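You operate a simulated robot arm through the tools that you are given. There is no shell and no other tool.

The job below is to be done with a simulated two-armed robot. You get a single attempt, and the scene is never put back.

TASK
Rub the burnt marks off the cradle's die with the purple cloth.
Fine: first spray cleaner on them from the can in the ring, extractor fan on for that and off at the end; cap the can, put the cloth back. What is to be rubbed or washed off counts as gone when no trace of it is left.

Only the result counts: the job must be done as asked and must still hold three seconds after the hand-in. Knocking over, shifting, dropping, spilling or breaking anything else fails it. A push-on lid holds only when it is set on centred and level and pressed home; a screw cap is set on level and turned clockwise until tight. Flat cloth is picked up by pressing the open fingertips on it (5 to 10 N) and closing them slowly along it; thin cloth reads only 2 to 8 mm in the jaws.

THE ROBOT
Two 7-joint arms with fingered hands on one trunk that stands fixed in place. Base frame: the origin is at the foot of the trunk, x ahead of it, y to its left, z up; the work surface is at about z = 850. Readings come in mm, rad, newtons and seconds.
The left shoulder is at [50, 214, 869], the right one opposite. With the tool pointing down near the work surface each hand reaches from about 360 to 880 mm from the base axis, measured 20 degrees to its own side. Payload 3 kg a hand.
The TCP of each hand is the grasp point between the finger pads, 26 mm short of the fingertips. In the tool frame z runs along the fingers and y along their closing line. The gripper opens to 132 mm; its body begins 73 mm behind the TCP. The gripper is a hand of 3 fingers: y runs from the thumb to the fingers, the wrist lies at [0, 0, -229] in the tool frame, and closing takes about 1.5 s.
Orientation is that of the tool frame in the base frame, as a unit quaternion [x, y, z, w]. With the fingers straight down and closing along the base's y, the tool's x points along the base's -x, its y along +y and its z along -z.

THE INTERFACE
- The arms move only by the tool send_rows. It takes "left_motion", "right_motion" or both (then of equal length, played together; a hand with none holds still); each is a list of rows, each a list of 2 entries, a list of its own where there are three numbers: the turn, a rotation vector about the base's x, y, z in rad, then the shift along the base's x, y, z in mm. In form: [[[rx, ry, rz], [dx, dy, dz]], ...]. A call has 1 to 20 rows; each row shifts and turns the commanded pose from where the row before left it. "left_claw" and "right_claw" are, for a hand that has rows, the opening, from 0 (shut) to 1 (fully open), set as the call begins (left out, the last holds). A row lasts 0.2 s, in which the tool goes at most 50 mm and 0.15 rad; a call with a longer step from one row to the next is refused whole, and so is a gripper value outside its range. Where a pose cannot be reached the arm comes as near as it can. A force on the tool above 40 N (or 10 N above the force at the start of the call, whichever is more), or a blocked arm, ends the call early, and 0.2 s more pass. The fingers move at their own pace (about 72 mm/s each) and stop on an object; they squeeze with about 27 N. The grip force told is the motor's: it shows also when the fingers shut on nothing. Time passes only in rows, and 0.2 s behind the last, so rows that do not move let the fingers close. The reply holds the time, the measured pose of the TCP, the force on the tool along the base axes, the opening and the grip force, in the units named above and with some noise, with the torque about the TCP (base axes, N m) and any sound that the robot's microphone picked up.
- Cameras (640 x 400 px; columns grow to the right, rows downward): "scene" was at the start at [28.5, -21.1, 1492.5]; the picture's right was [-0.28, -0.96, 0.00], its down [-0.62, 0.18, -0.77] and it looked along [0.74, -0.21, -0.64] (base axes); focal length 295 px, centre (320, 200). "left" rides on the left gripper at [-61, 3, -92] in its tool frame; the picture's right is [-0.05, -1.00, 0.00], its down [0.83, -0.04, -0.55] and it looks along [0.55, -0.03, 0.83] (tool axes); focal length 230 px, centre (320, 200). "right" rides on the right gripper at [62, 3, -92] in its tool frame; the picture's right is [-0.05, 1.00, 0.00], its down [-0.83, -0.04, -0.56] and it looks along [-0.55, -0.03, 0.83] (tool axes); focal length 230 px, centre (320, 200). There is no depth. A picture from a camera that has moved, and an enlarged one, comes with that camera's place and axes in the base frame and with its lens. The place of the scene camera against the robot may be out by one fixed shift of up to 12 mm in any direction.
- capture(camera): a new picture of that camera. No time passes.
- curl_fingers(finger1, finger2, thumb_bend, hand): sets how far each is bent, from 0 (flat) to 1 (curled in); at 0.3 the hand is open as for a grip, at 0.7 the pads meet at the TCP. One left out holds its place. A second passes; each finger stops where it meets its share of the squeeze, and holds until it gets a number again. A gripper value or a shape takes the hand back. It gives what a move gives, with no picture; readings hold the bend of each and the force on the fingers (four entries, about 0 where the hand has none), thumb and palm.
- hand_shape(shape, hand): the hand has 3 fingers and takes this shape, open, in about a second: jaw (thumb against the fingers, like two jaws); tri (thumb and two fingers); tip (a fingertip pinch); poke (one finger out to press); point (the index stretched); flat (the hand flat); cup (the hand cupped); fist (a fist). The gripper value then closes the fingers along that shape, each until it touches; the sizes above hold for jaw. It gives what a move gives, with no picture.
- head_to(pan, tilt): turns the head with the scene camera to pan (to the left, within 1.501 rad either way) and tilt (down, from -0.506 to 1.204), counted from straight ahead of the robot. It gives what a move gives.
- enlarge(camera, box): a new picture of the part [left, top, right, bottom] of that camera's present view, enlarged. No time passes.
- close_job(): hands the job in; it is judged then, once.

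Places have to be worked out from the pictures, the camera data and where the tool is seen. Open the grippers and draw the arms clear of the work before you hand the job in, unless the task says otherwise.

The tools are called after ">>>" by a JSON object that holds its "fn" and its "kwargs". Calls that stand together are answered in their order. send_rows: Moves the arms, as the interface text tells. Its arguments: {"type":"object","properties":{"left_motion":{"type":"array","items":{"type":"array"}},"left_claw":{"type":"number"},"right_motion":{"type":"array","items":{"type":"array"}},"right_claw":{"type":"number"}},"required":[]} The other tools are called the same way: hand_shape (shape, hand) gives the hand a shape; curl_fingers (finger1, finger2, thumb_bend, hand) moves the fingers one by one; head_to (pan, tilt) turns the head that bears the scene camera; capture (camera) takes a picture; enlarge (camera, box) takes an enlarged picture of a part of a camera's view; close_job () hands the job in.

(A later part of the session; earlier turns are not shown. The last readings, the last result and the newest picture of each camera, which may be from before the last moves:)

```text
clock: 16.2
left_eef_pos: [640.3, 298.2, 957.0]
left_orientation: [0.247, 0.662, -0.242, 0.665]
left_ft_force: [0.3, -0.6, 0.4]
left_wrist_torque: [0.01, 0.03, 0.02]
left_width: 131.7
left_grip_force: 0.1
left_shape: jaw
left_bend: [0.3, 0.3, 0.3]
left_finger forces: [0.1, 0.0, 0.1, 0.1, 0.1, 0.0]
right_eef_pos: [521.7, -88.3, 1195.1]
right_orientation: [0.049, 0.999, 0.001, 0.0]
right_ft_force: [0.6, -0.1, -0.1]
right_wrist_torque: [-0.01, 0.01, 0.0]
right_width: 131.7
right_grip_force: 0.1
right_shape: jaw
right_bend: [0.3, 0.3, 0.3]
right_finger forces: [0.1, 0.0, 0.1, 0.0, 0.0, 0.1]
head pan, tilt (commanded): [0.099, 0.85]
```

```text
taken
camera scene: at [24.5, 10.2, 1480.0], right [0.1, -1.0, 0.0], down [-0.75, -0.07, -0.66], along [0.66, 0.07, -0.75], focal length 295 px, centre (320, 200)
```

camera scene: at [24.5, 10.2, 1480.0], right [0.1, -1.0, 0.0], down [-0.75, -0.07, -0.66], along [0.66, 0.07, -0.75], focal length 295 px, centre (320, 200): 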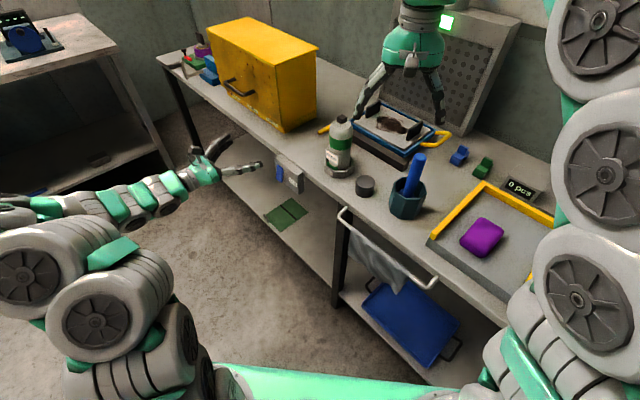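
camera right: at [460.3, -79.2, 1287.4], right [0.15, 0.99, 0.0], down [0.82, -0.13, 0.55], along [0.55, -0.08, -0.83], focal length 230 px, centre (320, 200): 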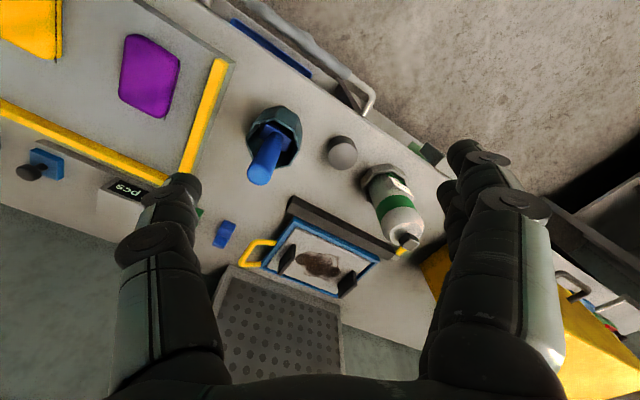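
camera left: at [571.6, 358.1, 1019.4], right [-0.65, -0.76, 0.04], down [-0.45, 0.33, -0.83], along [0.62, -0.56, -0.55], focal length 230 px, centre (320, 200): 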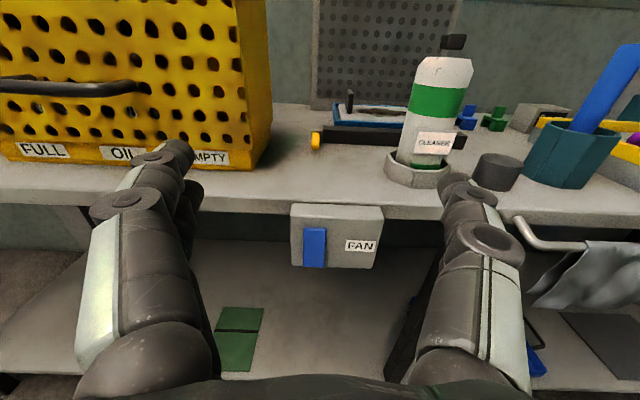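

I move the open left hand sideways to stand in front of the can, about 150 mm short of it, and look.

>>> {"fn": "send_rows", "kwargs": {"left_motion": [[[0, 0, 0], [-8, -35.7, 0]], [[0, 0, 0], [-8, -35.7, 0]], [[0, 0, 0], [-8, -35.7, 0]], [[0, 0, 0], [-8, -35.7, 0]], [[0, 0, 0], [-8, -35.7, 3]], [[0, 0, 0], [0, 0, 0]]]}}

>>> {"fn": "capture", "kwargs": {"camera": "left"}}

>>> {"fn": "enlarge", "kwargs": {"camera": "left", "box": [240, 0, 400, 130]}}

>>> {"fn": "enlarge", "kwargs": {"camera": "right", "box": [330, 130, 470, 270]}}

```text
clock: 17.6
left_eef_pos: [628.0, 128.2, 957.2]
left_orientation: [0.247, 0.662, -0.242, 0.665]
left_ft_force: [0.4, -0.1, -0.2]
left_wrist_torque: [0.01, -0.02, 0.0]
left_width: 132.0
left_grip_force: 0.1
left_shape: jaw
left_bend: [0.3, 0.3, 0.3]
left_finger forces: [0.0, 0.1, 0.0, 0.1, 0.0, 0.0]
left hand out of reach, approached as far as the arm can: row 4, 5
right_eef_pos: [521.6, -88.1, 1194.8]
right_orientation: [0.05, 0.999, 0.0, 0.0]
right_ft_force: [0.5, -0.6, -0.4]
right_wrist_torque: [0.03, -0.01, 0.01]
right_width: 132.0
right_grip_force: 0.1
right_shape: jaw
right_bend: [0.3, 0.3, 0.3]
right_finger forces: [0.0, 0.1, 0.0, 0.1, 0.0, 0.0]
head pan, tilt (commanded): [0.099, 0.85]
```

```text
taken
camera left: at [558.9, 189.6, 1018.4], right [-0.65, -0.76, 0.04], down [-0.44, 0.33, -0.83], along [0.62, -0.56, -0.55], focal length 230 px, centre (320, 200)
```

left: 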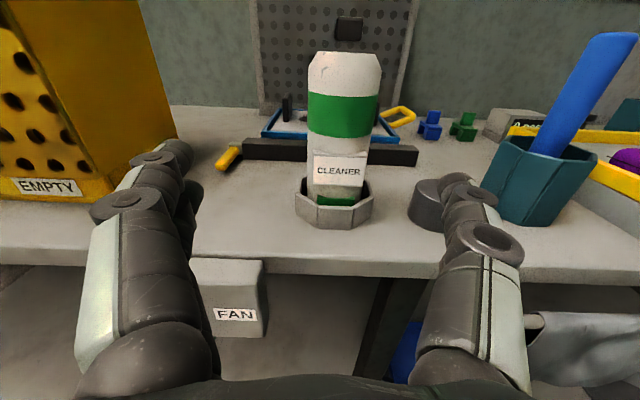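

```text
3.08 times, centred on (320, 65) of left
camera zoom: at [558.9, 189.6, 1018.4], right [-0.65, -0.76, 0.04], down [-0.44, 0.33, -0.83], along [0.62, -0.56, -0.55], focal length 708 px, centre (320, 615)
```

zoom: 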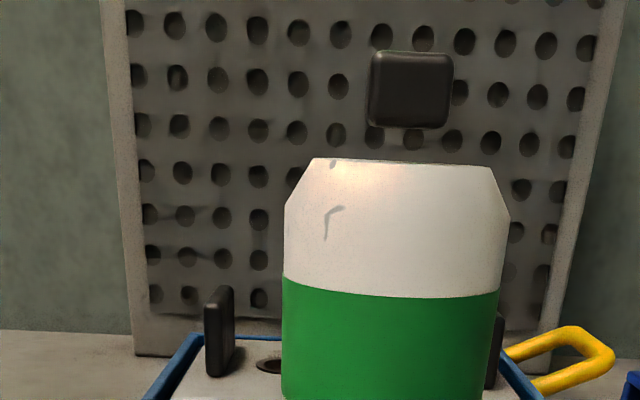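

```text
2.86 times, centred on (400, 200) of right
camera zoom: at [460.2, -79.7, 1287.5], right [0.15, 0.99, 0.0], down [0.82, -0.13, 0.55], along [0.55, -0.08, -0.83], focal length 657 px, centre (91, 200)
```

zoom: 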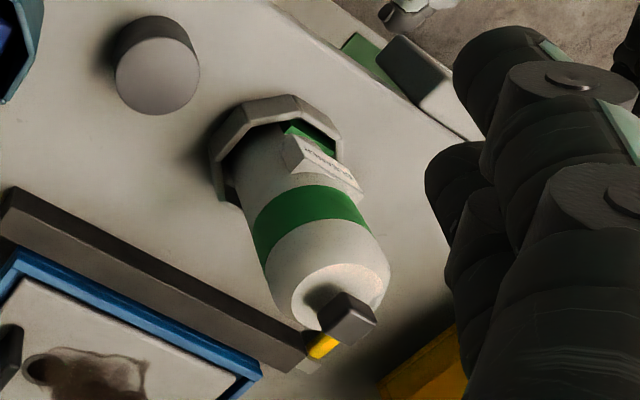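

The can axis works out at about (720, 20), body Ø ~66, straight from the ring to z≈1007, cube from 1024 to 1039. I advance 50 mm while shifting right to centre the hand on it.

>>> {"fn": "send_rows", "kwargs": {"left_motion": [[[0, 0, 0], [7.7, -16.6, -2]], [[0, 0, 0], [7.7, -16.6, -2]], [[0, 0, 0], [7.8, -16.7, -1]], [[0, 0, 0], [0, 0, 0]]]}}

>>> {"fn": "capture", "kwargs": {"camera": "left"}}

>>> {"fn": "capture", "kwargs": {"camera": "scene"}}

```text
clock: 18.6
left_eef_pos: [649.5, 78.7, 950.7]
left_orientation: [0.246, 0.662, -0.241, 0.665]
left_ft_force: [0.0, -0.8, -0.9]
left_wrist_torque: [0.0, 0.03, 0.0]
left_width: 131.9
left_grip_force: 0.1
left_shape: jaw
left_bend: [0.3, 0.3, 0.3]
left_finger forces: [0.0, 0.0, 0.0, 0.0, 0.0, 0.1]
right_eef_pos: [521.0, -88.5, 1194.8]
right_orientation: [0.05, 0.999, 0.001, -0.001]
right_ft_force: [-0.3, -0.2, 0.1]
right_wrist_torque: [0.0, -0.04, -0.04]
right_width: 132.0
right_grip_force: 0.0
right_shape: jaw
right_bend: [0.3, 0.3, 0.3]
right_finger forces: [0.0, 0.0, 0.0, 0.0, 0.0, 0.0]
head pan, tilt (commanded): [0.099, 0.85]
```

```text
taken
camera left: at [581.2, 139.6, 1012.5], right [-0.65, -0.76, 0.04], down [-0.45, 0.33, -0.83], along [0.62, -0.56, -0.55], focal length 230 px, centre (320, 200)
```

left: 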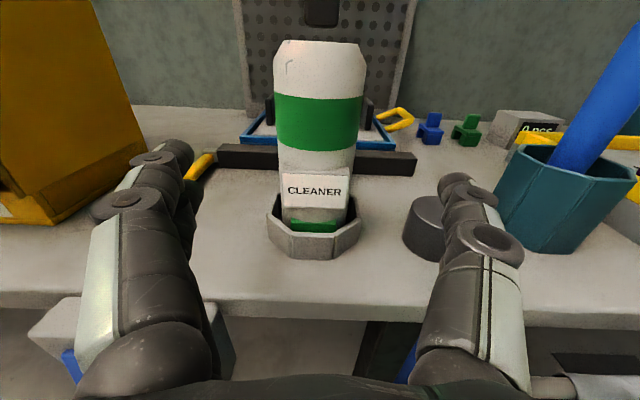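

```text
taken
camera scene: at [24.5, 10.2, 1480.0], right [0.1, -1.0, 0.0], down [-0.75, -0.07, -0.66], along [0.66, 0.07, -0.75], focal length 295 px, centre (320, 200)
```

scene: 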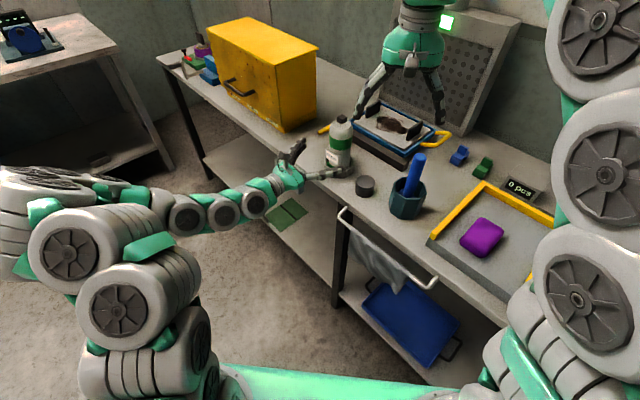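

The hand is centred on the can (u = 481 for both). I advance 94 mm along the table's depth so the can stands between the pads, without closing.

>>> {"fn": "send_rows", "kwargs": {"left_motion": [[[0, 0, 0], [14.3, -12.2, 0]], [[0, 0, 0], [14.3, -12.2, 0]], [[0, 0, 0], [14.3, -12.2, 0]], [[0, 0, 0], [14.3, -12.2, 0]], [[0, 0, 0], [14.3, -12.2, 0]], [[0, 0, 0], [0, 0, 0]]]}}

>>> {"fn": "capture", "kwargs": {"camera": "left"}}

>>> {"fn": "capture", "kwargs": {"camera": "right"}}

>>> {"fn": "enlarge", "kwargs": {"camera": "scene", "box": [270, 90, 410, 200]}}

```text
clock: 20.1
left_eef_pos: [721.7, 18.0, 951.8]
left_orientation: [0.247, 0.662, -0.242, 0.665]
left_ft_force: [-0.5, 0.1, 0.5]
left_wrist_torque: [-0.05, -0.03, -0.01]
left_width: 131.9
left_grip_force: 0.0
left_shape: jaw
left_bend: [0.3, 0.3, 0.3]
left_finger forces: [0.0, 0.0, 0.1, 0.1, 0.0, 0.1]
right_eef_pos: [522.1, -88.2, 1196.3]
right_orientation: [0.05, 0.999, 0.0, 0.0]
right_ft_force: [0.4, -0.3, -0.6]
right_wrist_torque: [-0.02, -0.03, 0.02]
right_width: 132.0
right_grip_force: 0.1
right_shape: jaw
right_bend: [0.3, 0.3, 0.3]
right_finger forces: [0.1, 0.0, 0.1, 0.1, 0.1, 0.0]
head pan, tilt (commanded): [0.099, 0.85]
```

```text
taken
camera left: at [652.5, 78.2, 1013.9], right [-0.65, -0.76, 0.04], down [-0.45, 0.33, -0.83], along [0.62, -0.56, -0.55], focal length 230 px, centre (320, 200)
```

left: 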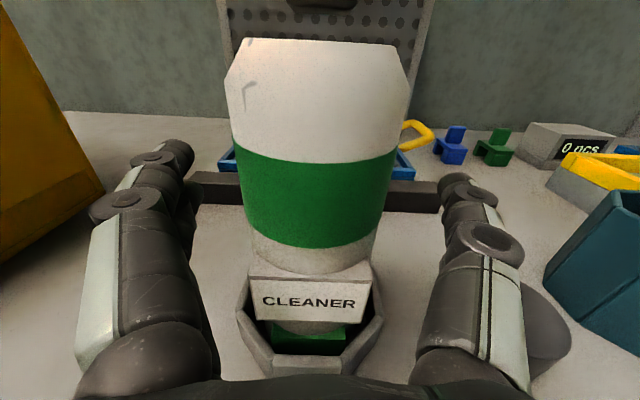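

```text
taken
camera right: at [460.2, -79.7, 1287.5], right [0.15, 0.99, 0.0], down [0.82, -0.13, 0.56], along [0.55, -0.08, -0.83], focal length 230 px, centre (320, 200)
```

right: 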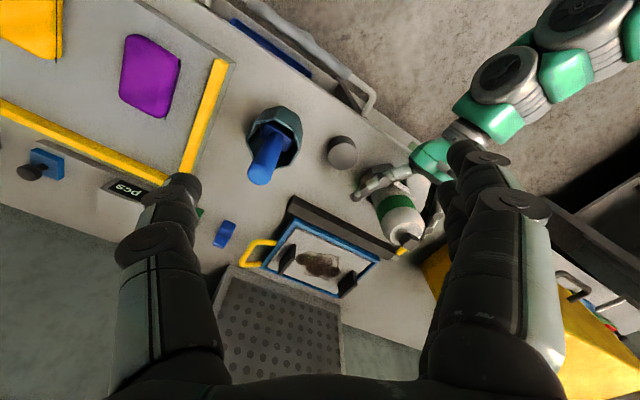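

```text
3.64 times, centred on (340, 145) of scene
camera zoom: at [24.5, 10.1, 1480.0], right [0.1, -1.0, 0.0], down [-0.75, -0.07, -0.66], along [0.66, 0.07, -0.75], focal length 1072 px, centre (247, 400)
```

zoom: 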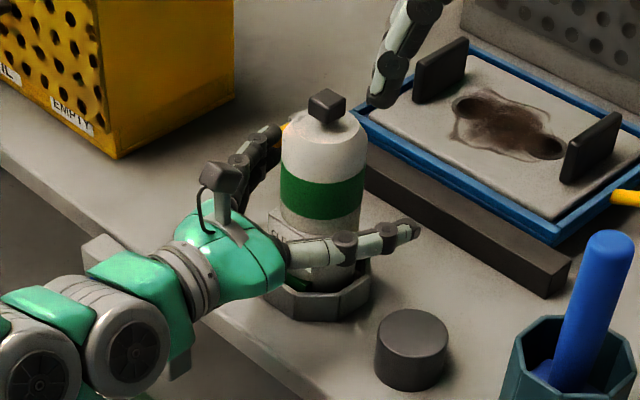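

The can axis (n≈542, u≈482, Ø ~69) stands within 4 mm of the TCP. I close the left hand on it.

>>> {"fn": "send_rows", "kwargs": {"left_motion": [[[0, 0, 0], [0, 0, 0]], [[0, 0, 0], [0, 0, 0]], [[0, 0, 0], [0, 0, 0]], [[0, 0, 0], [0, 0, 0]], [[0, 0, 0], [0, 0, 0]], [[0, 0, 0], [0, 0, 0]], [[0, 0, 0], [0, 0, 0]], [[0, 0, 0], [0, 0, 0]]], "left_claw": 0}}

>>> {"fn": "capture", "kwargs": {"camera": "left"}}

>>> {"fn": "enlarge", "kwargs": {"camera": "scene", "box": [270, 90, 410, 200]}}

```text
clock: 21.9
left_eef_pos: [720.8, 17.0, 951.6]
left_orientation: [0.246, 0.662, -0.241, 0.665]
left_ft_force: [1.4, -1.7, 3.3]
left_wrist_torque: [-0.02, -0.03, 0.0]
left_width: 53.9
left_grip_force: 26.9
left_shape: jaw
left_bend: [0.73, 0.73, 0.71]
left_finger forces: [11.8, 11.7, 0.0, 0.0, 24.4, 0.0]
right_eef_pos: [522.0, -89.4, 1195.9]
right_orientation: [0.05, 0.999, 0.0, 0.0]
right_ft_force: [-0.3, 0.0, -0.1]
right_wrist_torque: [0.0, -0.02, 0.0]
right_width: 131.9
right_grip_force: 0.1
right_shape: jaw
right_bend: [0.3, 0.3, 0.3]
right_finger forces: [0.0, 0.0, 0.0, 0.0, 0.0, 0.0]
head pan, tilt (commanded): [0.099, 0.85]
```

```text
taken
camera left: at [652.4, 78.3, 1013.8], right [-0.65, -0.76, 0.04], down [-0.45, 0.33, -0.83], along [0.62, -0.56, -0.55], focal length 230 px, centre (320, 200)
```

left: 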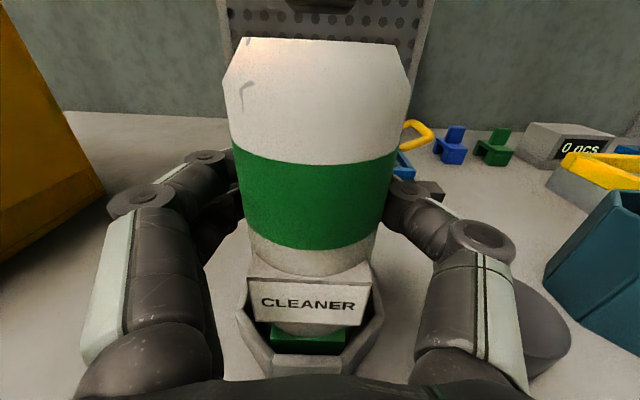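

```text
3.64 times, centred on (340, 145) of scene
camera zoom: at [24.5, 10.1, 1480.0], right [0.1, -1.0, 0.0], down [-0.75, -0.07, -0.66], along [0.66, 0.07, -0.75], focal length 1072 px, centre (247, 400)
```

zoom: 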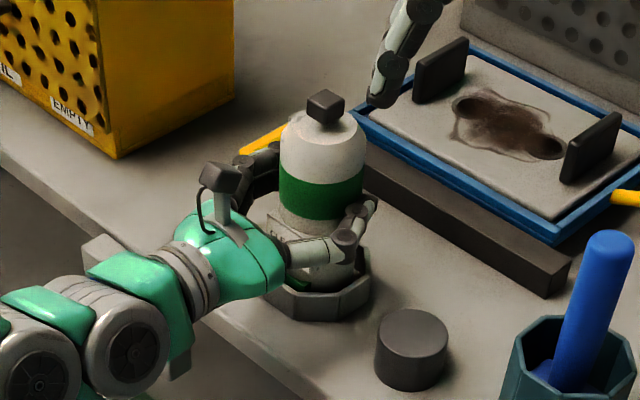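

The can is gripped (27 N, fingers wrapped around). I lift it straight up 60 mm out of the ring.

>>> {"fn": "send_rows", "kwargs": {"left_motion": [[[0, 0, 0], [0, 0, 5]], [[0, 0, 0], [0, 0, 10]], [[0, 0, 0], [0, 0, 15]], [[0, 0, 0], [0, 0, 15]], [[0, 0, 0], [0, 0, 15]], [[0, 0, 0], [0, 0, 0]]]}}

>>> {"fn": "capture", "kwargs": {"camera": "left"}}

>>> {"fn": "enlarge", "kwargs": {"camera": "scene", "box": [270, 80, 410, 190]}}

```text
clock: 23.2
left_eef_pos: [720.3, 17.9, 1012.5]
left_orientation: [0.246, 0.662, -0.241, 0.665]
left_ft_force: [-0.9, 0.8, -4.2]
left_wrist_torque: [0.0, 0.02, 0.01]
left_width: 53.2
left_grip_force: 27.1
left_shape: jaw
left_bend: [0.73, 0.73, 0.72]
left_finger forces: [10.9, 12.4, 0.0, 0.0, 22.6, 0.0]
right_eef_pos: [521.3, -90.0, 1195.4]
right_orientation: [0.05, 0.999, 0.0, -0.001]
right_ft_force: [-0.6, -0.1, 0.3]
right_wrist_torque: [0.0, 0.02, 0.01]
right_width: 131.9
right_grip_force: 0.0
right_shape: jaw
right_bend: [0.3, 0.3, 0.3]
right_finger forces: [0.0, 0.0, 0.0, 0.0, 0.1, 0.0]
head pan, tilt (commanded): [0.099, 0.85]
```

```text
taken
camera left: at [651.7, 79.0, 1074.1], right [-0.65, -0.76, 0.04], down [-0.45, 0.33, -0.83], along [0.62, -0.56, -0.55], focal length 230 px, centre (320, 200)
```

left: 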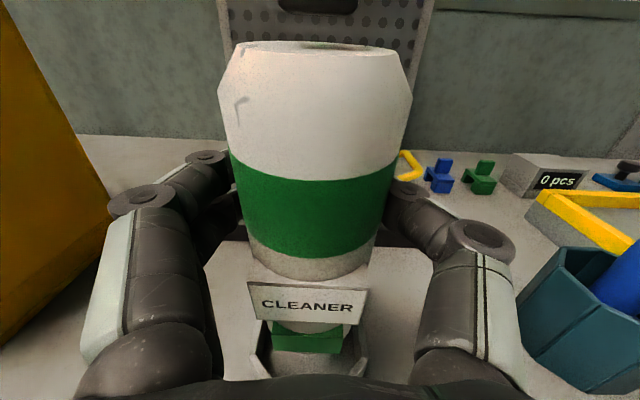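

```text
3.64 times, centred on (340, 135) of scene
camera zoom: at [24.6, 10.2, 1480.0], right [0.1, -1.0, 0.0], down [-0.75, -0.07, -0.66], along [0.66, 0.07, -0.75], focal length 1072 px, centre (247, 436)
```

zoom: 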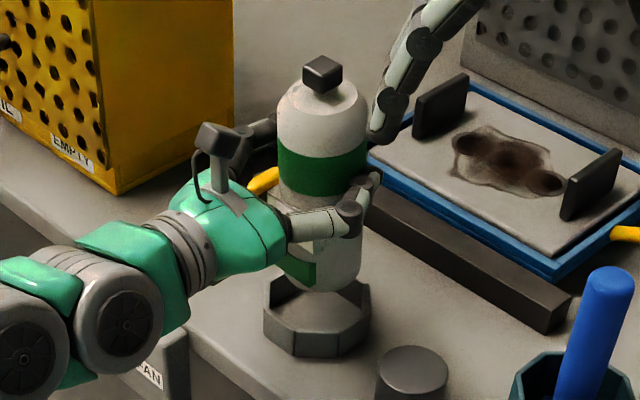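

The can is out and clear of the ring. To let the right hand reach the spray button I plan to lay the can over with its top to the right and the nozzle side forward-down; first I roll the left hand 75° about its pointing axis while rising a little.

>>> {"fn": "send_rows", "kwargs": {"left_motion": [[[0, 0, 0], [0, 0, 15]], [[0.1108, -0.0942, 0], [0, 0, 3]], [[0.1108, -0.0942, 0], [0, 0, 3]], [[0.1108, -0.0942, 0], [0, 0, 3]], [[0.1108, -0.0942, 0], [0, 0, 3]], [[0.1108, -0.0942, 0], [0, 0, 0]], [[0, 0, 0], [0, 0, 0]]]}}

>>> {"fn": "capture", "kwargs": {"camera": "scene"}}

>>> {"fn": "capture", "kwargs": {"camera": "left"}}

```text
clock: 24.9
left_eef_pos: [721.2, 18.2, 1039.5]
left_orientation: [0.467, 0.53, 0.01, 0.707]
left_ft_force: [0.7, 0.0, -4.9]
left_wrist_torque: [-0.06, 0.05, -0.01]
left_width: 52.6
left_grip_force: 27.1
left_shape: jaw
left_bend: [0.73, 0.73, 0.72]
left_finger forces: [10.8, 11.5, 0.0, 0.1, 24.5, 0.0]
right_eef_pos: [520.0, -88.2, 1194.5]
right_orientation: [0.049, 0.999, 0.0, 0.0]
right_ft_force: [0.4, -1.4, -0.5]
right_wrist_torque: [-0.03, 0.01, 0.0]
right_width: 131.9
right_grip_force: 0.1
right_shape: jaw
right_bend: [0.3, 0.3, 0.3]
right_finger forces: [0.0, 0.0, 0.1, 0.0, 0.0, 0.0]
head pan, tilt (commanded): [0.099, 0.85]
```

```text
taken
camera scene: at [24.6, 10.2, 1480.0], right [0.1, -1.0, 0.0], down [-0.75, -0.07, -0.66], along [0.66, 0.07, -0.75], focal length 295 px, centre (320, 200)
```

scene: 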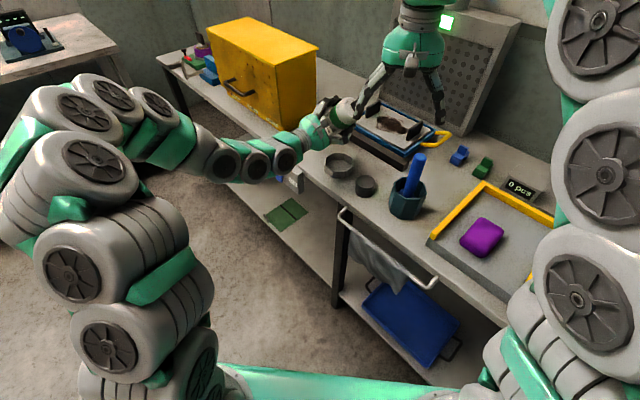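

```text
taken
camera left: at [625.6, 46.9, 1086.8], right [-0.5, -0.59, -0.63], down [-0.08, 0.76, -0.64], along [0.86, -0.27, -0.43], focal length 230 px, centre (320, 200)
```

left: 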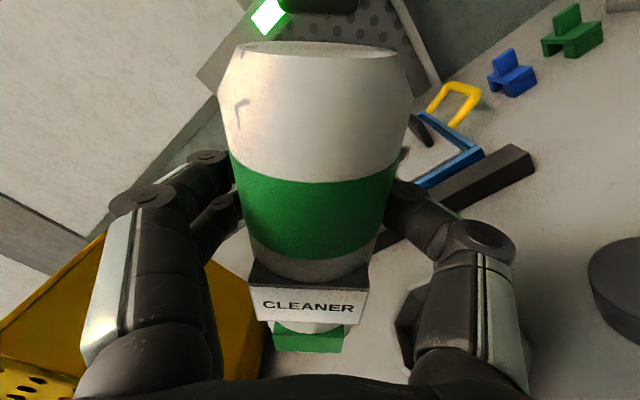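

The roll works and the can is held firmly. I continue the roll to 70°, then tilt the hand 40° nose-down while moving it toward the spray point in front of the die.

>>> {"fn": "send_rows", "kwargs": {"left_motion": [[[0.0945, -0.0803, 0], [13.2, -0.9, 0]], [[0.0945, -0.0803, 0], [13.2, -0.9, 0]], [[0.0945, -0.0803, 0], [13.2, -0.9, 0]], [[0.0945, -0.0803, 0], [13.2, -0.9, 0]], [[0.0905, 0.1064, 0], [13.2, -0.9, 0]], [[0.0905, 0.1064, 0], [13.2, -0.9, 0]], [[0.0905, 0.1064, 0], [13.2, -0.9, 0]], [[0.0905, 0.1064, 0], [13.2, -0.9, 0]], [[0.0905, 0.1064, 0], [13.2, -0.9, 0]], [[0, 0, 0], [0, 0, 0]]]}}

>>> {"fn": "capture", "kwargs": {"camera": "scene"}}

>>> {"fn": "capture", "kwargs": {"camera": "left"}}

>>> {"fn": "capture", "kwargs": {"camera": "right"}}

```text
clock: 27.1
left_eef_pos: [840.0, 8.9, 1039.4]
left_orientation: [0.747, 0.513, 0.11, 0.407]
left_ft_force: [0.8, -0.7, -3.5]
left_wrist_torque: [-0.07, 0.05, 0.0]
left_width: 51.4
left_grip_force: 27.3
left_shape: jaw
left_bend: [0.74, 0.73, 0.72]
left_finger forces: [10.0, 12.0, 0.0, 0.0, 23.9, 0.0]
right_eef_pos: [521.2, -88.6, 1194.4]
right_orientation: [0.049, 0.999, 0.0, 0.0]
right_ft_force: [-0.2, 1.2, -0.6]
right_wrist_torque: [-0.01, 0.0, -0.04]
right_width: 131.9
right_grip_force: 0.1
right_shape: jaw
right_bend: [0.3, 0.3, 0.3]
right_finger forces: [0.1, 0.0, 0.0, 0.1, 0.0, 0.2]
head pan, tilt (commanded): [0.099, 0.85]
```

```text
taken
camera scene: at [24.6, 10.2, 1480.0], right [0.1, -0.99, 0.0], down [-0.75, -0.07, -0.66], along [0.66, 0.07, -0.75], focal length 295 px, centre (320, 200)
```

scene: 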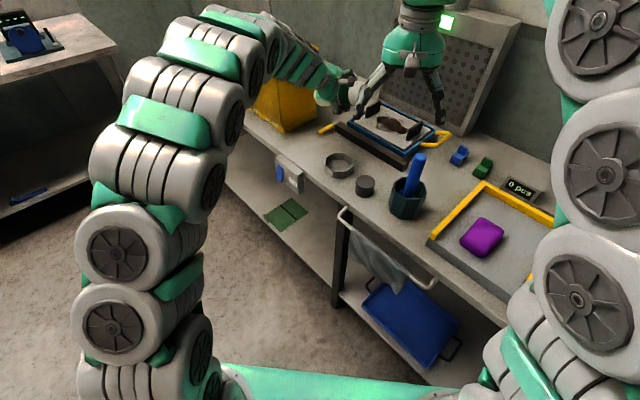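

```text
taken
camera left: at [760.5, 0.5, 1116.1], right [-0.7, 0.1, -0.71], down [0.02, 0.99, 0.12], along [0.71, 0.07, -0.7], focal length 230 px, centre (320, 200)
```

left: 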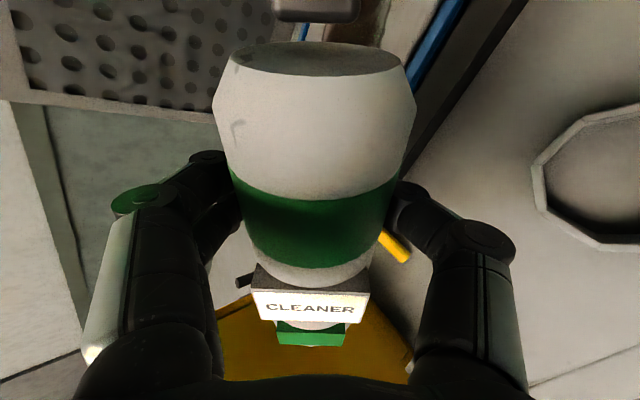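

```text
taken
camera right: at [460.3, -79.6, 1287.5], right [0.15, 0.99, 0.0], down [0.82, -0.13, 0.56], along [0.55, -0.08, -0.83], focal length 230 px, centre (320, 200)
```

right: 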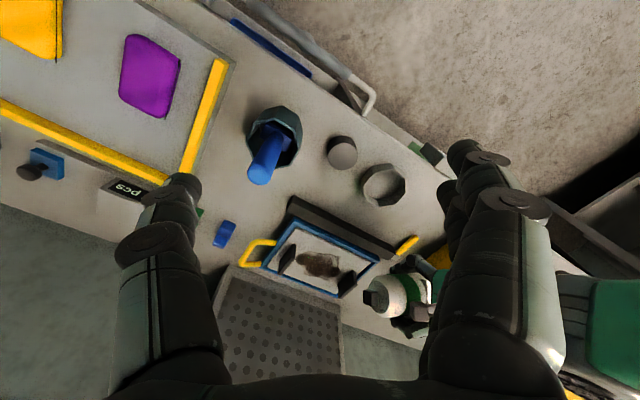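

The can has leaned about 10° in the grip (its top toward the palm). I wait a second to see whether it is still creeping.

>>> {"fn": "send_rows", "kwargs": {"left_motion": [[[0, 0, 0], [0, 0, 0]], [[0, 0, 0], [0, 0, 0]], [[0, 0, 0], [0, 0, 0]], [[0, 0, 0], [0, 0, 0]], [[0, 0, 0], [0, 0, 0]], [[0, 0, 0], [0, 0, 0]], [[0, 0, 0], [0, 0, 0]], [[0, 0, 0], [0, 0, 0]]]}}

>>> {"fn": "capture", "kwargs": {"camera": "left"}}

>>> {"fn": "enlarge", "kwargs": {"camera": "right", "box": [300, 220, 460, 340]}}

```text
clock: 28.9
left_eef_pos: [837.5, 10.0, 1039.2]
left_orientation: [0.748, 0.513, 0.109, 0.408]
left_ft_force: [0.6, -1.4, -4.4]
left_wrist_torque: [-0.07, 0.03, -0.03]
left_width: 51.4
left_grip_force: 26.4
left_shape: jaw
left_bend: [0.74, 0.73, 0.72]
left_finger forces: [9.9, 11.8, 0.0, 0.0, 23.7, 0.0]
right_eef_pos: [521.8, -88.9, 1194.9]
right_orientation: [0.05, 0.999, 0.0, 0.0]
right_ft_force: [-0.4, 0.3, -0.8]
right_wrist_torque: [0.0, 0.02, -0.01]
right_width: 131.9
right_grip_force: 0.1
right_shape: jaw
right_bend: [0.3, 0.3, 0.3]
right_finger forces: [0.0, 0.0, 0.1, 0.0, 0.0, 0.0]
head pan, tilt (commanded): [0.099, 0.85]
```

```text
taken
camera left: at [760.5, 0.5, 1116.5], right [-0.7, 0.1, -0.71], down [0.02, 0.99, 0.11], along [0.71, 0.07, -0.7], focal length 230 px, centre (320, 200)
```

left: 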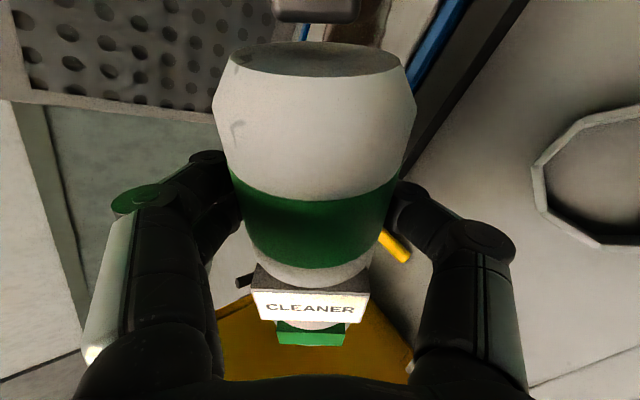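

```text
3.33 times, centred on (380, 280) of right
camera zoom: at [460.2, -79.7, 1287.5], right [0.15, 0.99, 0.0], down [0.82, -0.13, 0.55], along [0.55, -0.08, -0.83], focal length 767 px, centre (120, -67)
```

zoom: 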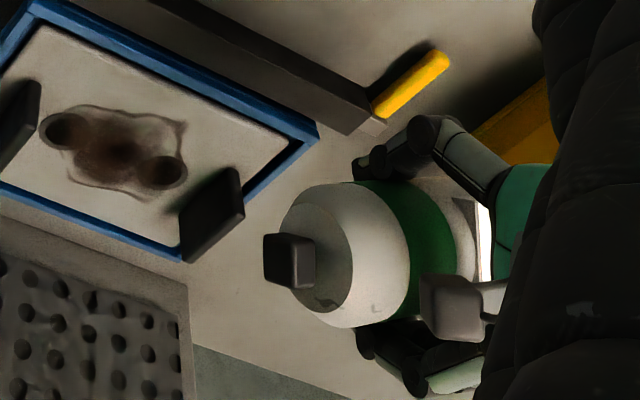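

The grip is stable now (identical picture). I compute the spray line: nozzle near (u 477, n 652, z 1065), so I lower the can 61 mm and shift it slightly left to bring the nozzle some 185 mm from the marks; meanwhile the right hand takes the poke shape.

>>> {"fn": "send_rows", "kwargs": {"left_motion": [[[0, 0, 0], [5.5, 10, -20.4]], [[0, 0, 0], [5.5, 10, -20.4]], [[0, 0, 0], [5.5, 10, -20.4]], [[0, 0, 0], [0, 0, 0]]]}}

>>> {"fn": "hand_shape", "kwargs": {"hand": "right", "shape": "poke"}}

>>> {"fn": "capture", "kwargs": {"camera": "right"}}

>>> {"fn": "enlarge", "kwargs": {"camera": "scene", "box": [300, 50, 460, 180]}}

```text
clock: 29.9
left_eef_pos: [856.6, 38.1, 977.6]
left_orientation: [0.747, 0.513, 0.11, 0.408]
left_ft_force: [0.3, -0.3, -4.5]
left_wrist_torque: [-0.1, 0.06, -0.01]
left_width: 51.3
left_grip_force: 27.4
left_shape: jaw
left_bend: [0.74, 0.73, 0.72]
left_finger forces: [10.1, 11.8, 0.0, 0.0, 23.4, 0.0]
right_eef_pos: [521.5, -89.2, 1195.4]
right_orientation: [0.05, 0.999, 0.0, 0.0]
right_ft_force: [-0.3, -0.1, 1.0]
right_wrist_torque: [0.01, 0.02, 0.01]
right_width: 132.0
right_grip_force: 0.1
right_shape: jaw
right_bend: [0.3, 0.3, 0.3]
right_finger forces: [0.0, 0.1, 0.0, 0.0, 0.0, 0.0]
head pan, tilt (commanded): [0.099, 0.85]
```

```text
clock: 30.8
left_eef_pos: [856.5, 39.0, 977.0]
left_orientation: [0.747, 0.513, 0.109, 0.408]
left_ft_force: [-0.1, 0.6, -5.0]
left_wrist_torque: [-0.06, 0.04, 0.02]
left_width: 51.2
left_grip_force: 26.8
left_shape: jaw
left_bend: [0.74, 0.73, 0.72]
left_finger forces: [10.0, 11.8, 0.1, 0.0, 23.5, 0.0]
right_eef_pos: [521.4, -87.8, 1195.4]
right_orientation: [0.05, 0.999, 0.0, 0.0]
right_ft_force: [0.3, 0.8, -0.1]
right_wrist_torque: [0.01, -0.02, -0.01]
right_width: 0.0
right_grip_force: 0.1
right_shape: poke
right_bend: [1.0, 1.0, 0.45]
right_finger forces: [0.0, 0.0, 0.1, 0.0, 0.0, 0.0]
head pan, tilt (commanded): [0.099, 0.85]
```

```text
taken
camera right: at [460.3, -79.7, 1287.5], right [0.15, 0.99, 0.0], down [0.82, -0.13, 0.55], along [0.55, -0.08, -0.83], focal length 230 px, centre (320, 200)
```

right: 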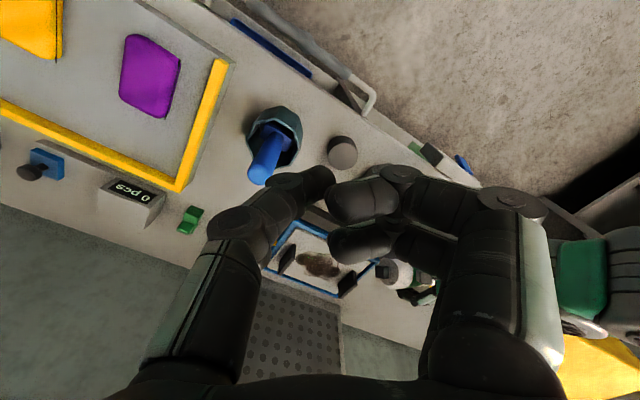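

```text
3.08 times, centred on (380, 115) of scene
camera zoom: at [24.6, 10.2, 1480.0], right [0.1, -1.0, 0.0], down [-0.75, -0.07, -0.66], along [0.66, 0.07, -0.75], focal length 907 px, centre (135, 462)
```

zoom: 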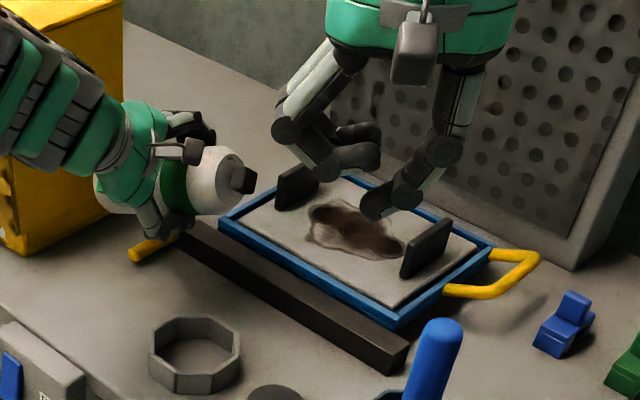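

The can now sits ready with its nozzle toward the die. I swing the right hand to point left and slightly down along the can's axis, staying high, then roll it so that its camera comes underneath.

>>> {"fn": "send_rows", "kwargs": {"right_motion": [[[0.1064, -0.0787, 0], [0, 0, 0]], [[0.1064, -0.0787, 0], [0, 0, 0]], [[0.1064, -0.0787, 0], [5, 0, -5]], [[0.1064, -0.0787, 0], [15, 0, -5]], [[0.1064, -0.0787, 0], [15, 0, -5]], [[0.1064, -0.0787, 0], [15, 0, -5]], [[0.1064, -0.0787, 0], [15, 0, -5]], [[0.1064, -0.0787, 0], [15, 0, -5]], [[0.1064, -0.0787, 0], [15, 0, -5]], [[0, 0, 0], [0, 0, 0]]]}}

>>> {"fn": "capture", "kwargs": {"camera": "right"}}

>>> {"fn": "capture", "kwargs": {"camera": "scene"}}

```text
clock: 33.0
left_eef_pos: [855.7, 38.0, 978.1]
left_orientation: [0.747, 0.513, 0.11, 0.408]
left_ft_force: [0.2, 0.6, -4.7]
left_wrist_torque: [-0.08, 0.11, 0.01]
left_width: 51.2
left_grip_force: 26.8
left_shape: jaw
left_bend: [0.74, 0.73, 0.72]
left_finger forces: [9.9, 11.8, 0.1, 0.0, 23.6, 0.0]
right_eef_pos: [615.5, -88.2, 1159.3]
right_orientation: [0.042, 0.826, 0.468, 0.311]
right_ft_force: [-0.6, -0.3, 1.0]
right_wrist_torque: [-0.01, -0.02, 0.0]
right_width: 0.0
right_grip_force: 0.0
right_shape: poke
right_bend: [1.0, 1.0, 0.45]
right_finger forces: [0.0, 0.0, 0.0, 0.0, 0.0, 0.0]
head pan, tilt (commanded): [0.099, 0.85]
```

```text
taken
camera right: at [514.5, -133.5, 1166.8], right [-0.18, 0.54, 0.82], down [0.37, -0.74, 0.57], along [0.91, 0.41, -0.07], focal length 230 px, centre (320, 200)
```

right: 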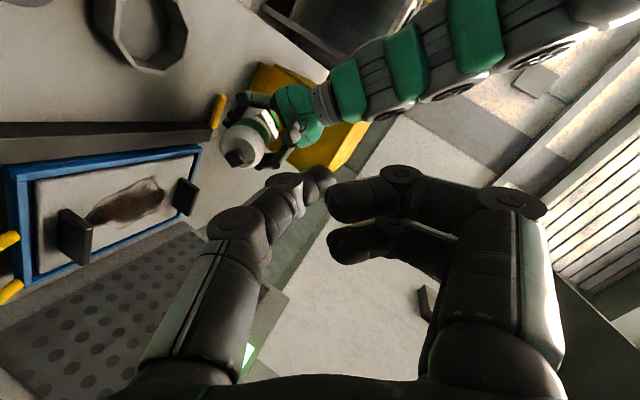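

```text
taken
camera scene: at [24.6, 10.2, 1480.0], right [0.1, -1.0, 0.0], down [-0.75, -0.07, -0.66], along [0.66, 0.07, -0.75], focal length 295 px, centre (320, 200)
```

scene: 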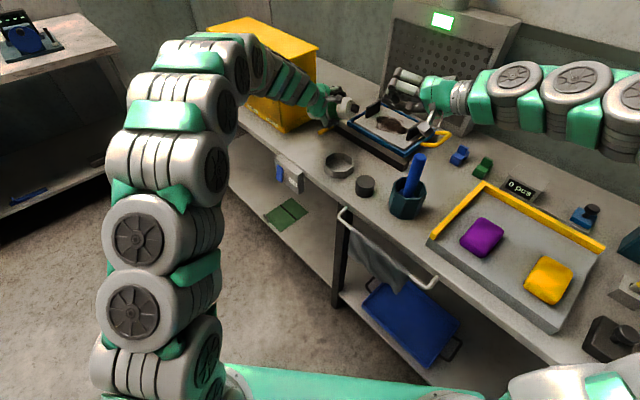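

The right arm follows well. I roll it 60° about its pointing axis to bring its camera below, moving a bit closer.

>>> {"fn": "send_rows", "kwargs": {"right_motion": [[[-0.0826, -0.1116, 0.0555], [10, 0, -5]], [[-0.0826, -0.1116, 0.0555], [10, 0, -5]], [[-0.0826, -0.1116, 0.0555], [10, 0, -5]], [[-0.0826, -0.1116, 0.0555], [10, 0, -5]], [[-0.0826, -0.1116, 0.0555], [10, 0, -5]], [[-0.0826, -0.1116, 0.0555], [10, 0, -5]], [[-0.0826, -0.1116, 0.0555], [10, 0, -5]], [[0, 0, 0], [0, 0, 0]]]}}

>>> {"fn": "capture", "kwargs": {"camera": "right"}}

>>> {"fn": "capture", "kwargs": {"camera": "scene"}}

```text
clock: 34.8
left_eef_pos: [855.8, 38.8, 977.9]
left_orientation: [0.747, 0.513, 0.11, 0.409]
left_ft_force: [-0.2, -0.1, -4.2]
left_wrist_torque: [-0.08, 0.03, 0.0]
left_width: 51.1
left_grip_force: 26.7
left_shape: jaw
left_bend: [0.74, 0.73, 0.72]
left_finger forces: [9.9, 11.9, 0.0, 0.1, 23.5, 0.0]
right_eef_pos: [685.4, -89.0, 1125.4]
right_orientation: [-0.378, 0.737, 0.249, 0.502]
right_ft_force: [0.0, -0.3, 0.7]
right_wrist_torque: [0.01, -0.01, 0.06]
right_width: 0.0
right_grip_force: 0.1
right_shape: poke
right_bend: [1.0, 1.0, 0.45]
right_finger forces: [0.0, 0.0, 0.0, 0.0, 0.0, 0.1]
head pan, tilt (commanded): [0.099, 0.85]
```

```text
taken
camera right: at [619.8, -175.0, 1103.2], right [-0.8, 0.61, 0.04], down [-0.1, -0.19, 0.98], along [0.6, 0.77, 0.21], focal length 230 px, centre (320, 200)
```

right: 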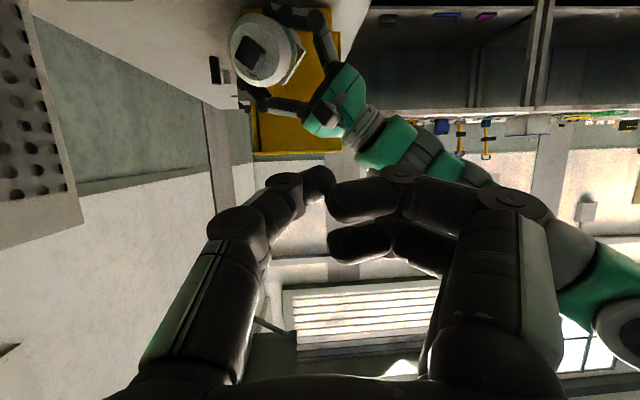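

```text
taken
camera scene: at [24.6, 10.2, 1480.0], right [0.1, -1.0, 0.0], down [-0.75, -0.07, -0.66], along [0.66, 0.07, -0.75], focal length 295 px, centre (320, 200)
```

scene: 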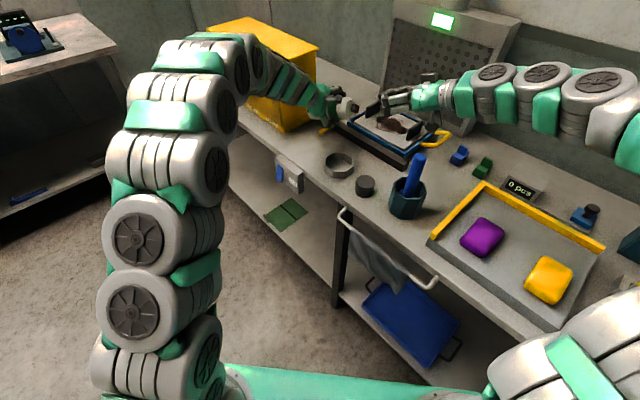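

The right camera now looks along the can's axis from its top. I enlarge the button to find the nozzle hole.

>>> {"fn": "enlarge", "kwargs": {"camera": "right", "box": [210, 0, 330, 110]}}

>>> {"fn": "enlarge", "kwargs": {"camera": "scene", "box": [300, 60, 440, 160]}}

```text
3.64 times, centred on (270, 55) of right
camera zoom: at [619.8, -175.0, 1103.2], right [-0.8, 0.61, 0.04], down [-0.1, -0.19, 0.98], along [0.6, 0.77, 0.21], focal length 837 px, centre (502, 727)
```

zoom: 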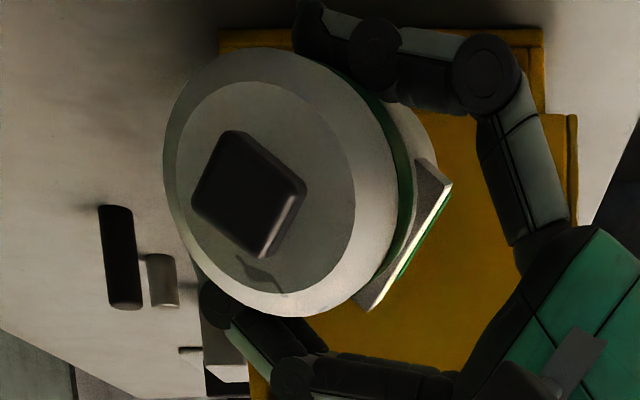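

```text
4.00 times, centred on (370, 110) of scene
camera zoom: at [24.6, 10.2, 1480.0], right [0.1, -1.0, 0.0], down [-0.75, -0.07, -0.66], along [0.66, 0.07, -0.75], focal length 1179 px, centre (120, 560)
```

zoom: 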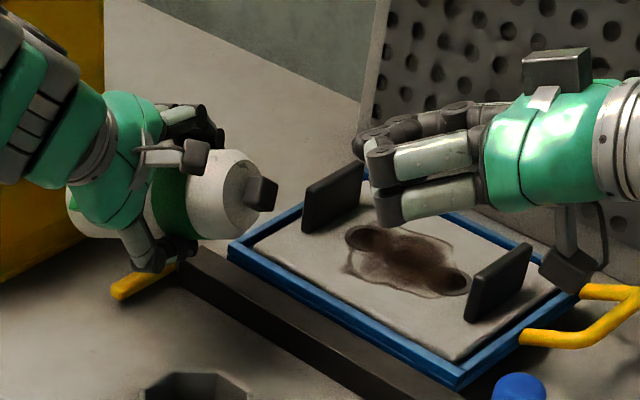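

The hole is not on the faces seen so far. I bring the right hand to about 60 mm from the button along the can's axis, from where the die-side face should just be visible.

>>> {"fn": "send_rows", "kwargs": {"right_motion": [[[0, 0, 0], [20.4, -1.2, -20.4]], [[0, 0, 0], [20.4, -1.2, -20.4]], [[0, 0, 0], [20.4, -1.2, -20.4]], [[0, 0, 0], [20.4, -1.2, -20.4]], [[0, 0, 0], [0, 0, 0]]]}}

>>> {"fn": "capture", "kwargs": {"camera": "right"}}

>>> {"fn": "enlarge", "kwargs": {"camera": "right", "box": [230, 60, 390, 180]}}

>>> {"fn": "enlarge", "kwargs": {"camera": "scene", "box": [300, 60, 440, 160]}}

```text
clock: 36.0
left_eef_pos: [856.7, 39.0, 977.1]
left_orientation: [0.747, 0.513, 0.109, 0.409]
left_ft_force: [0.9, 0.8, -4.9]
left_wrist_torque: [-0.06, 0.01, 0.01]
left_width: 51.0
left_grip_force: 27.0
left_shape: jaw
left_bend: [0.74, 0.73, 0.72]
left_finger forces: [9.8, 11.8, 0.0, 0.0, 23.5, 0.0]
right_eef_pos: [753.0, -76.2, 1092.9]
right_orientation: [-0.376, 0.744, 0.246, 0.494]
right_ft_force: [0.0, -0.2, 0.6]
right_wrist_torque: [-0.01, -0.03, 0.01]
right_width: 0.0
right_grip_force: 0.1
right_shape: poke
right_bend: [1.0, 1.0, 0.45]
right_finger forces: [0.1, 0.0, 0.0, 0.0, 0.0, 0.0]
right hand out of reach, approached as far as the arm can: row 2, 3, 4
head pan, tilt (commanded): [0.099, 0.85]
```

```text
taken
camera right: at [686.7, -162.2, 1072.5], right [-0.79, 0.61, 0.04], down [-0.08, -0.17, 0.98], along [0.61, 0.77, 0.19], focal length 230 px, centre (320, 200)
```

right: 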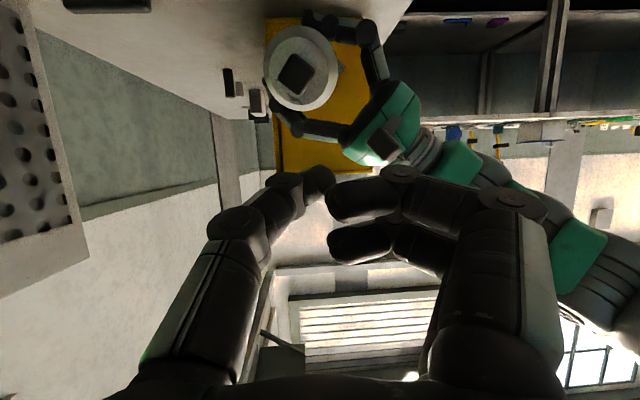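

```text
3.33 times, centred on (310, 120) of right
camera zoom: at [686.7, -162.2, 1072.5], right [-0.79, 0.61, 0.04], down [-0.08, -0.17, 0.98], along [0.61, 0.77, 0.19], focal length 767 px, centre (353, 467)
```

zoom: 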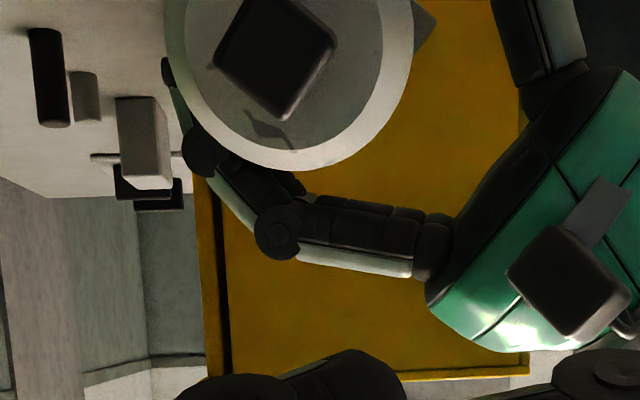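

```text
4.00 times, centred on (370, 110) of scene
camera zoom: at [24.6, 10.2, 1480.0], right [0.1, -1.0, 0.0], down [-0.75, -0.07, -0.66], along [0.66, 0.07, -0.75], focal length 1179 px, centre (120, 560)
```

zoom: 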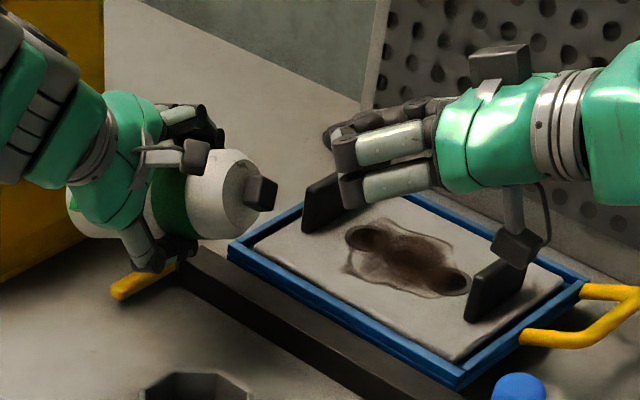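

The right arm met a joint limit with that roll. I roll it back 40° and then try for the pre-press point again.

>>> {"fn": "send_rows", "kwargs": {"right_motion": [[[0.077, 0.103, -0.0546], [0, 0, 0]], [[0.077, 0.103, -0.0546], [0, 0, 0]], [[0.077, 0.103, -0.0546], [0, 0, 0]], [[0.077, 0.103, -0.0546], [2, -4, -10]], [[0.077, 0.103, -0.0546], [4, -4, -10]], [[0, 0, 0], [4, -4, -10]], [[0, 0, 0], [4, -4, -10]], [[0, 0, 0], [0, 0, 0]]]}}

>>> {"fn": "capture", "kwargs": {"camera": "right"}}

>>> {"fn": "capture", "kwargs": {"camera": "scene"}}

```text
clock: 37.8
left_eef_pos: [855.7, 38.6, 978.0]
left_orientation: [0.747, 0.514, 0.11, 0.408]
left_ft_force: [0.2, 0.7, -4.6]
left_wrist_torque: [-0.08, 0.07, -0.01]
left_width: 51.2
left_grip_force: 27.1
left_shape: jaw
left_bend: [0.74, 0.73, 0.72]
left_finger forces: [9.8, 11.8, 0.1, 0.1, 23.4, 0.0]
right_eef_pos: [766.9, -93.5, 1054.8]
right_orientation: [-0.098, 0.822, 0.402, 0.391]
right_ft_force: [0.4, 1.0, 0.9]
right_wrist_torque: [-0.01, 0.01, 0.03]
right_width: 0.0
right_grip_force: 0.0
right_shape: poke
right_bend: [1.0, 1.0, 0.45]
right_finger forces: [0.1, 0.1, 0.0, 0.1, 0.0, 0.1]
head pan, tilt (commanded): [0.099, 0.85]
```

```text
taken
camera right: at [672.4, -150.4, 1046.6], right [-0.44, 0.65, 0.62], down [0.27, -0.56, 0.78], along [0.86, 0.51, 0.07], focal length 230 px, centre (320, 200)
```

right: 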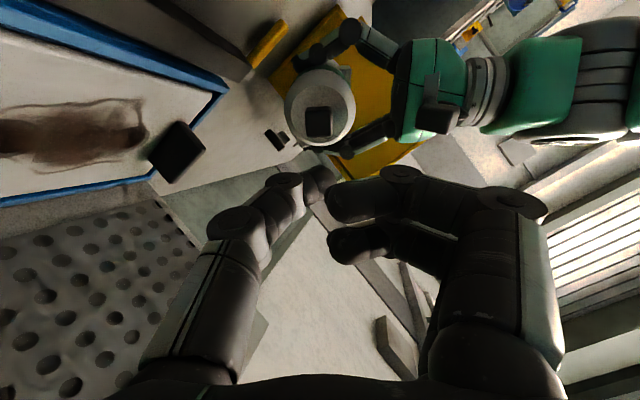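

```text
taken
camera scene: at [24.6, 10.2, 1480.0], right [0.1, -1.0, 0.0], down [-0.75, -0.07, -0.66], along [0.66, 0.07, -0.75], focal length 295 px, centre (320, 200)
```

scene: 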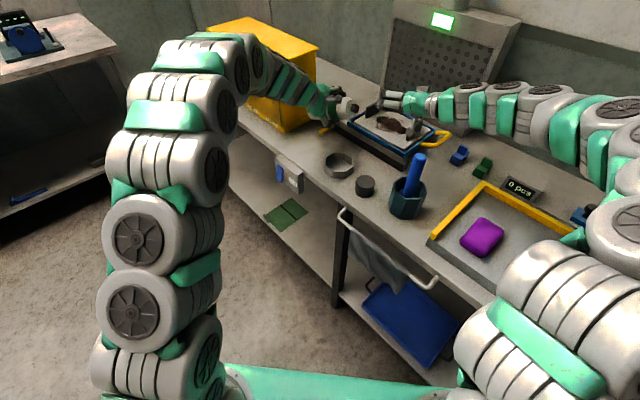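

Now the hand is in place and the button is at picture point (318, 122), close to my estimate. I zoom to measure the can's axis precisely and seek the hole.

>>> {"fn": "enlarge", "kwargs": {"camera": "right", "box": [260, 50, 380, 170]}}

>>> {"fn": "enlarge", "kwargs": {"camera": "scene", "box": [320, 70, 440, 160]}}

```text
3.33 times, centred on (320, 110) of right
camera zoom: at [672.4, -150.4, 1046.6], right [-0.44, 0.65, 0.62], down [0.27, -0.56, 0.78], along [0.86, 0.51, 0.07], focal length 767 px, centre (320, 500)
```

zoom: 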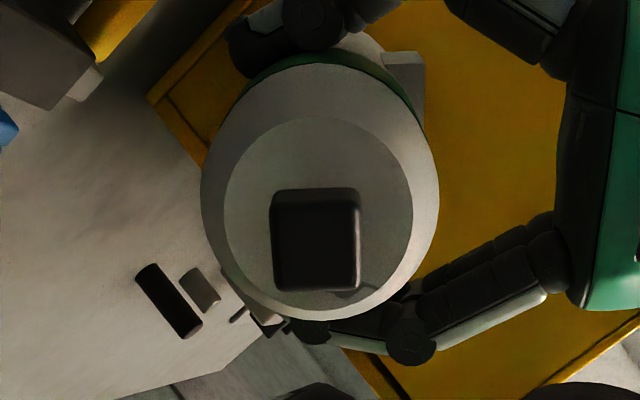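

```text
4.44 times, centred on (380, 115) of scene
camera zoom: at [24.6, 10.2, 1480.0], right [0.1, -1.0, 0.0], down [-0.75, -0.07, -0.66], along [0.66, 0.07, -0.75], focal length 1310 px, centre (53, 578)
```

zoom: 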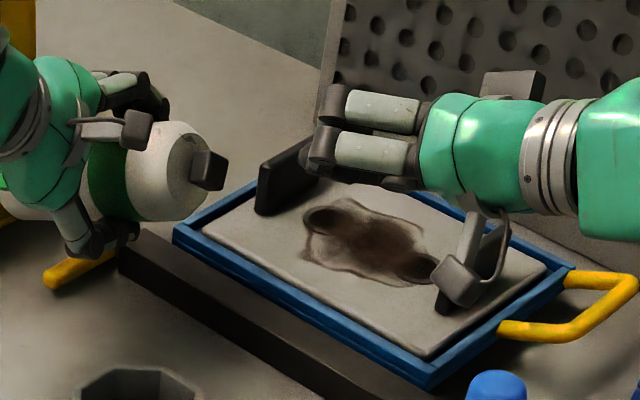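

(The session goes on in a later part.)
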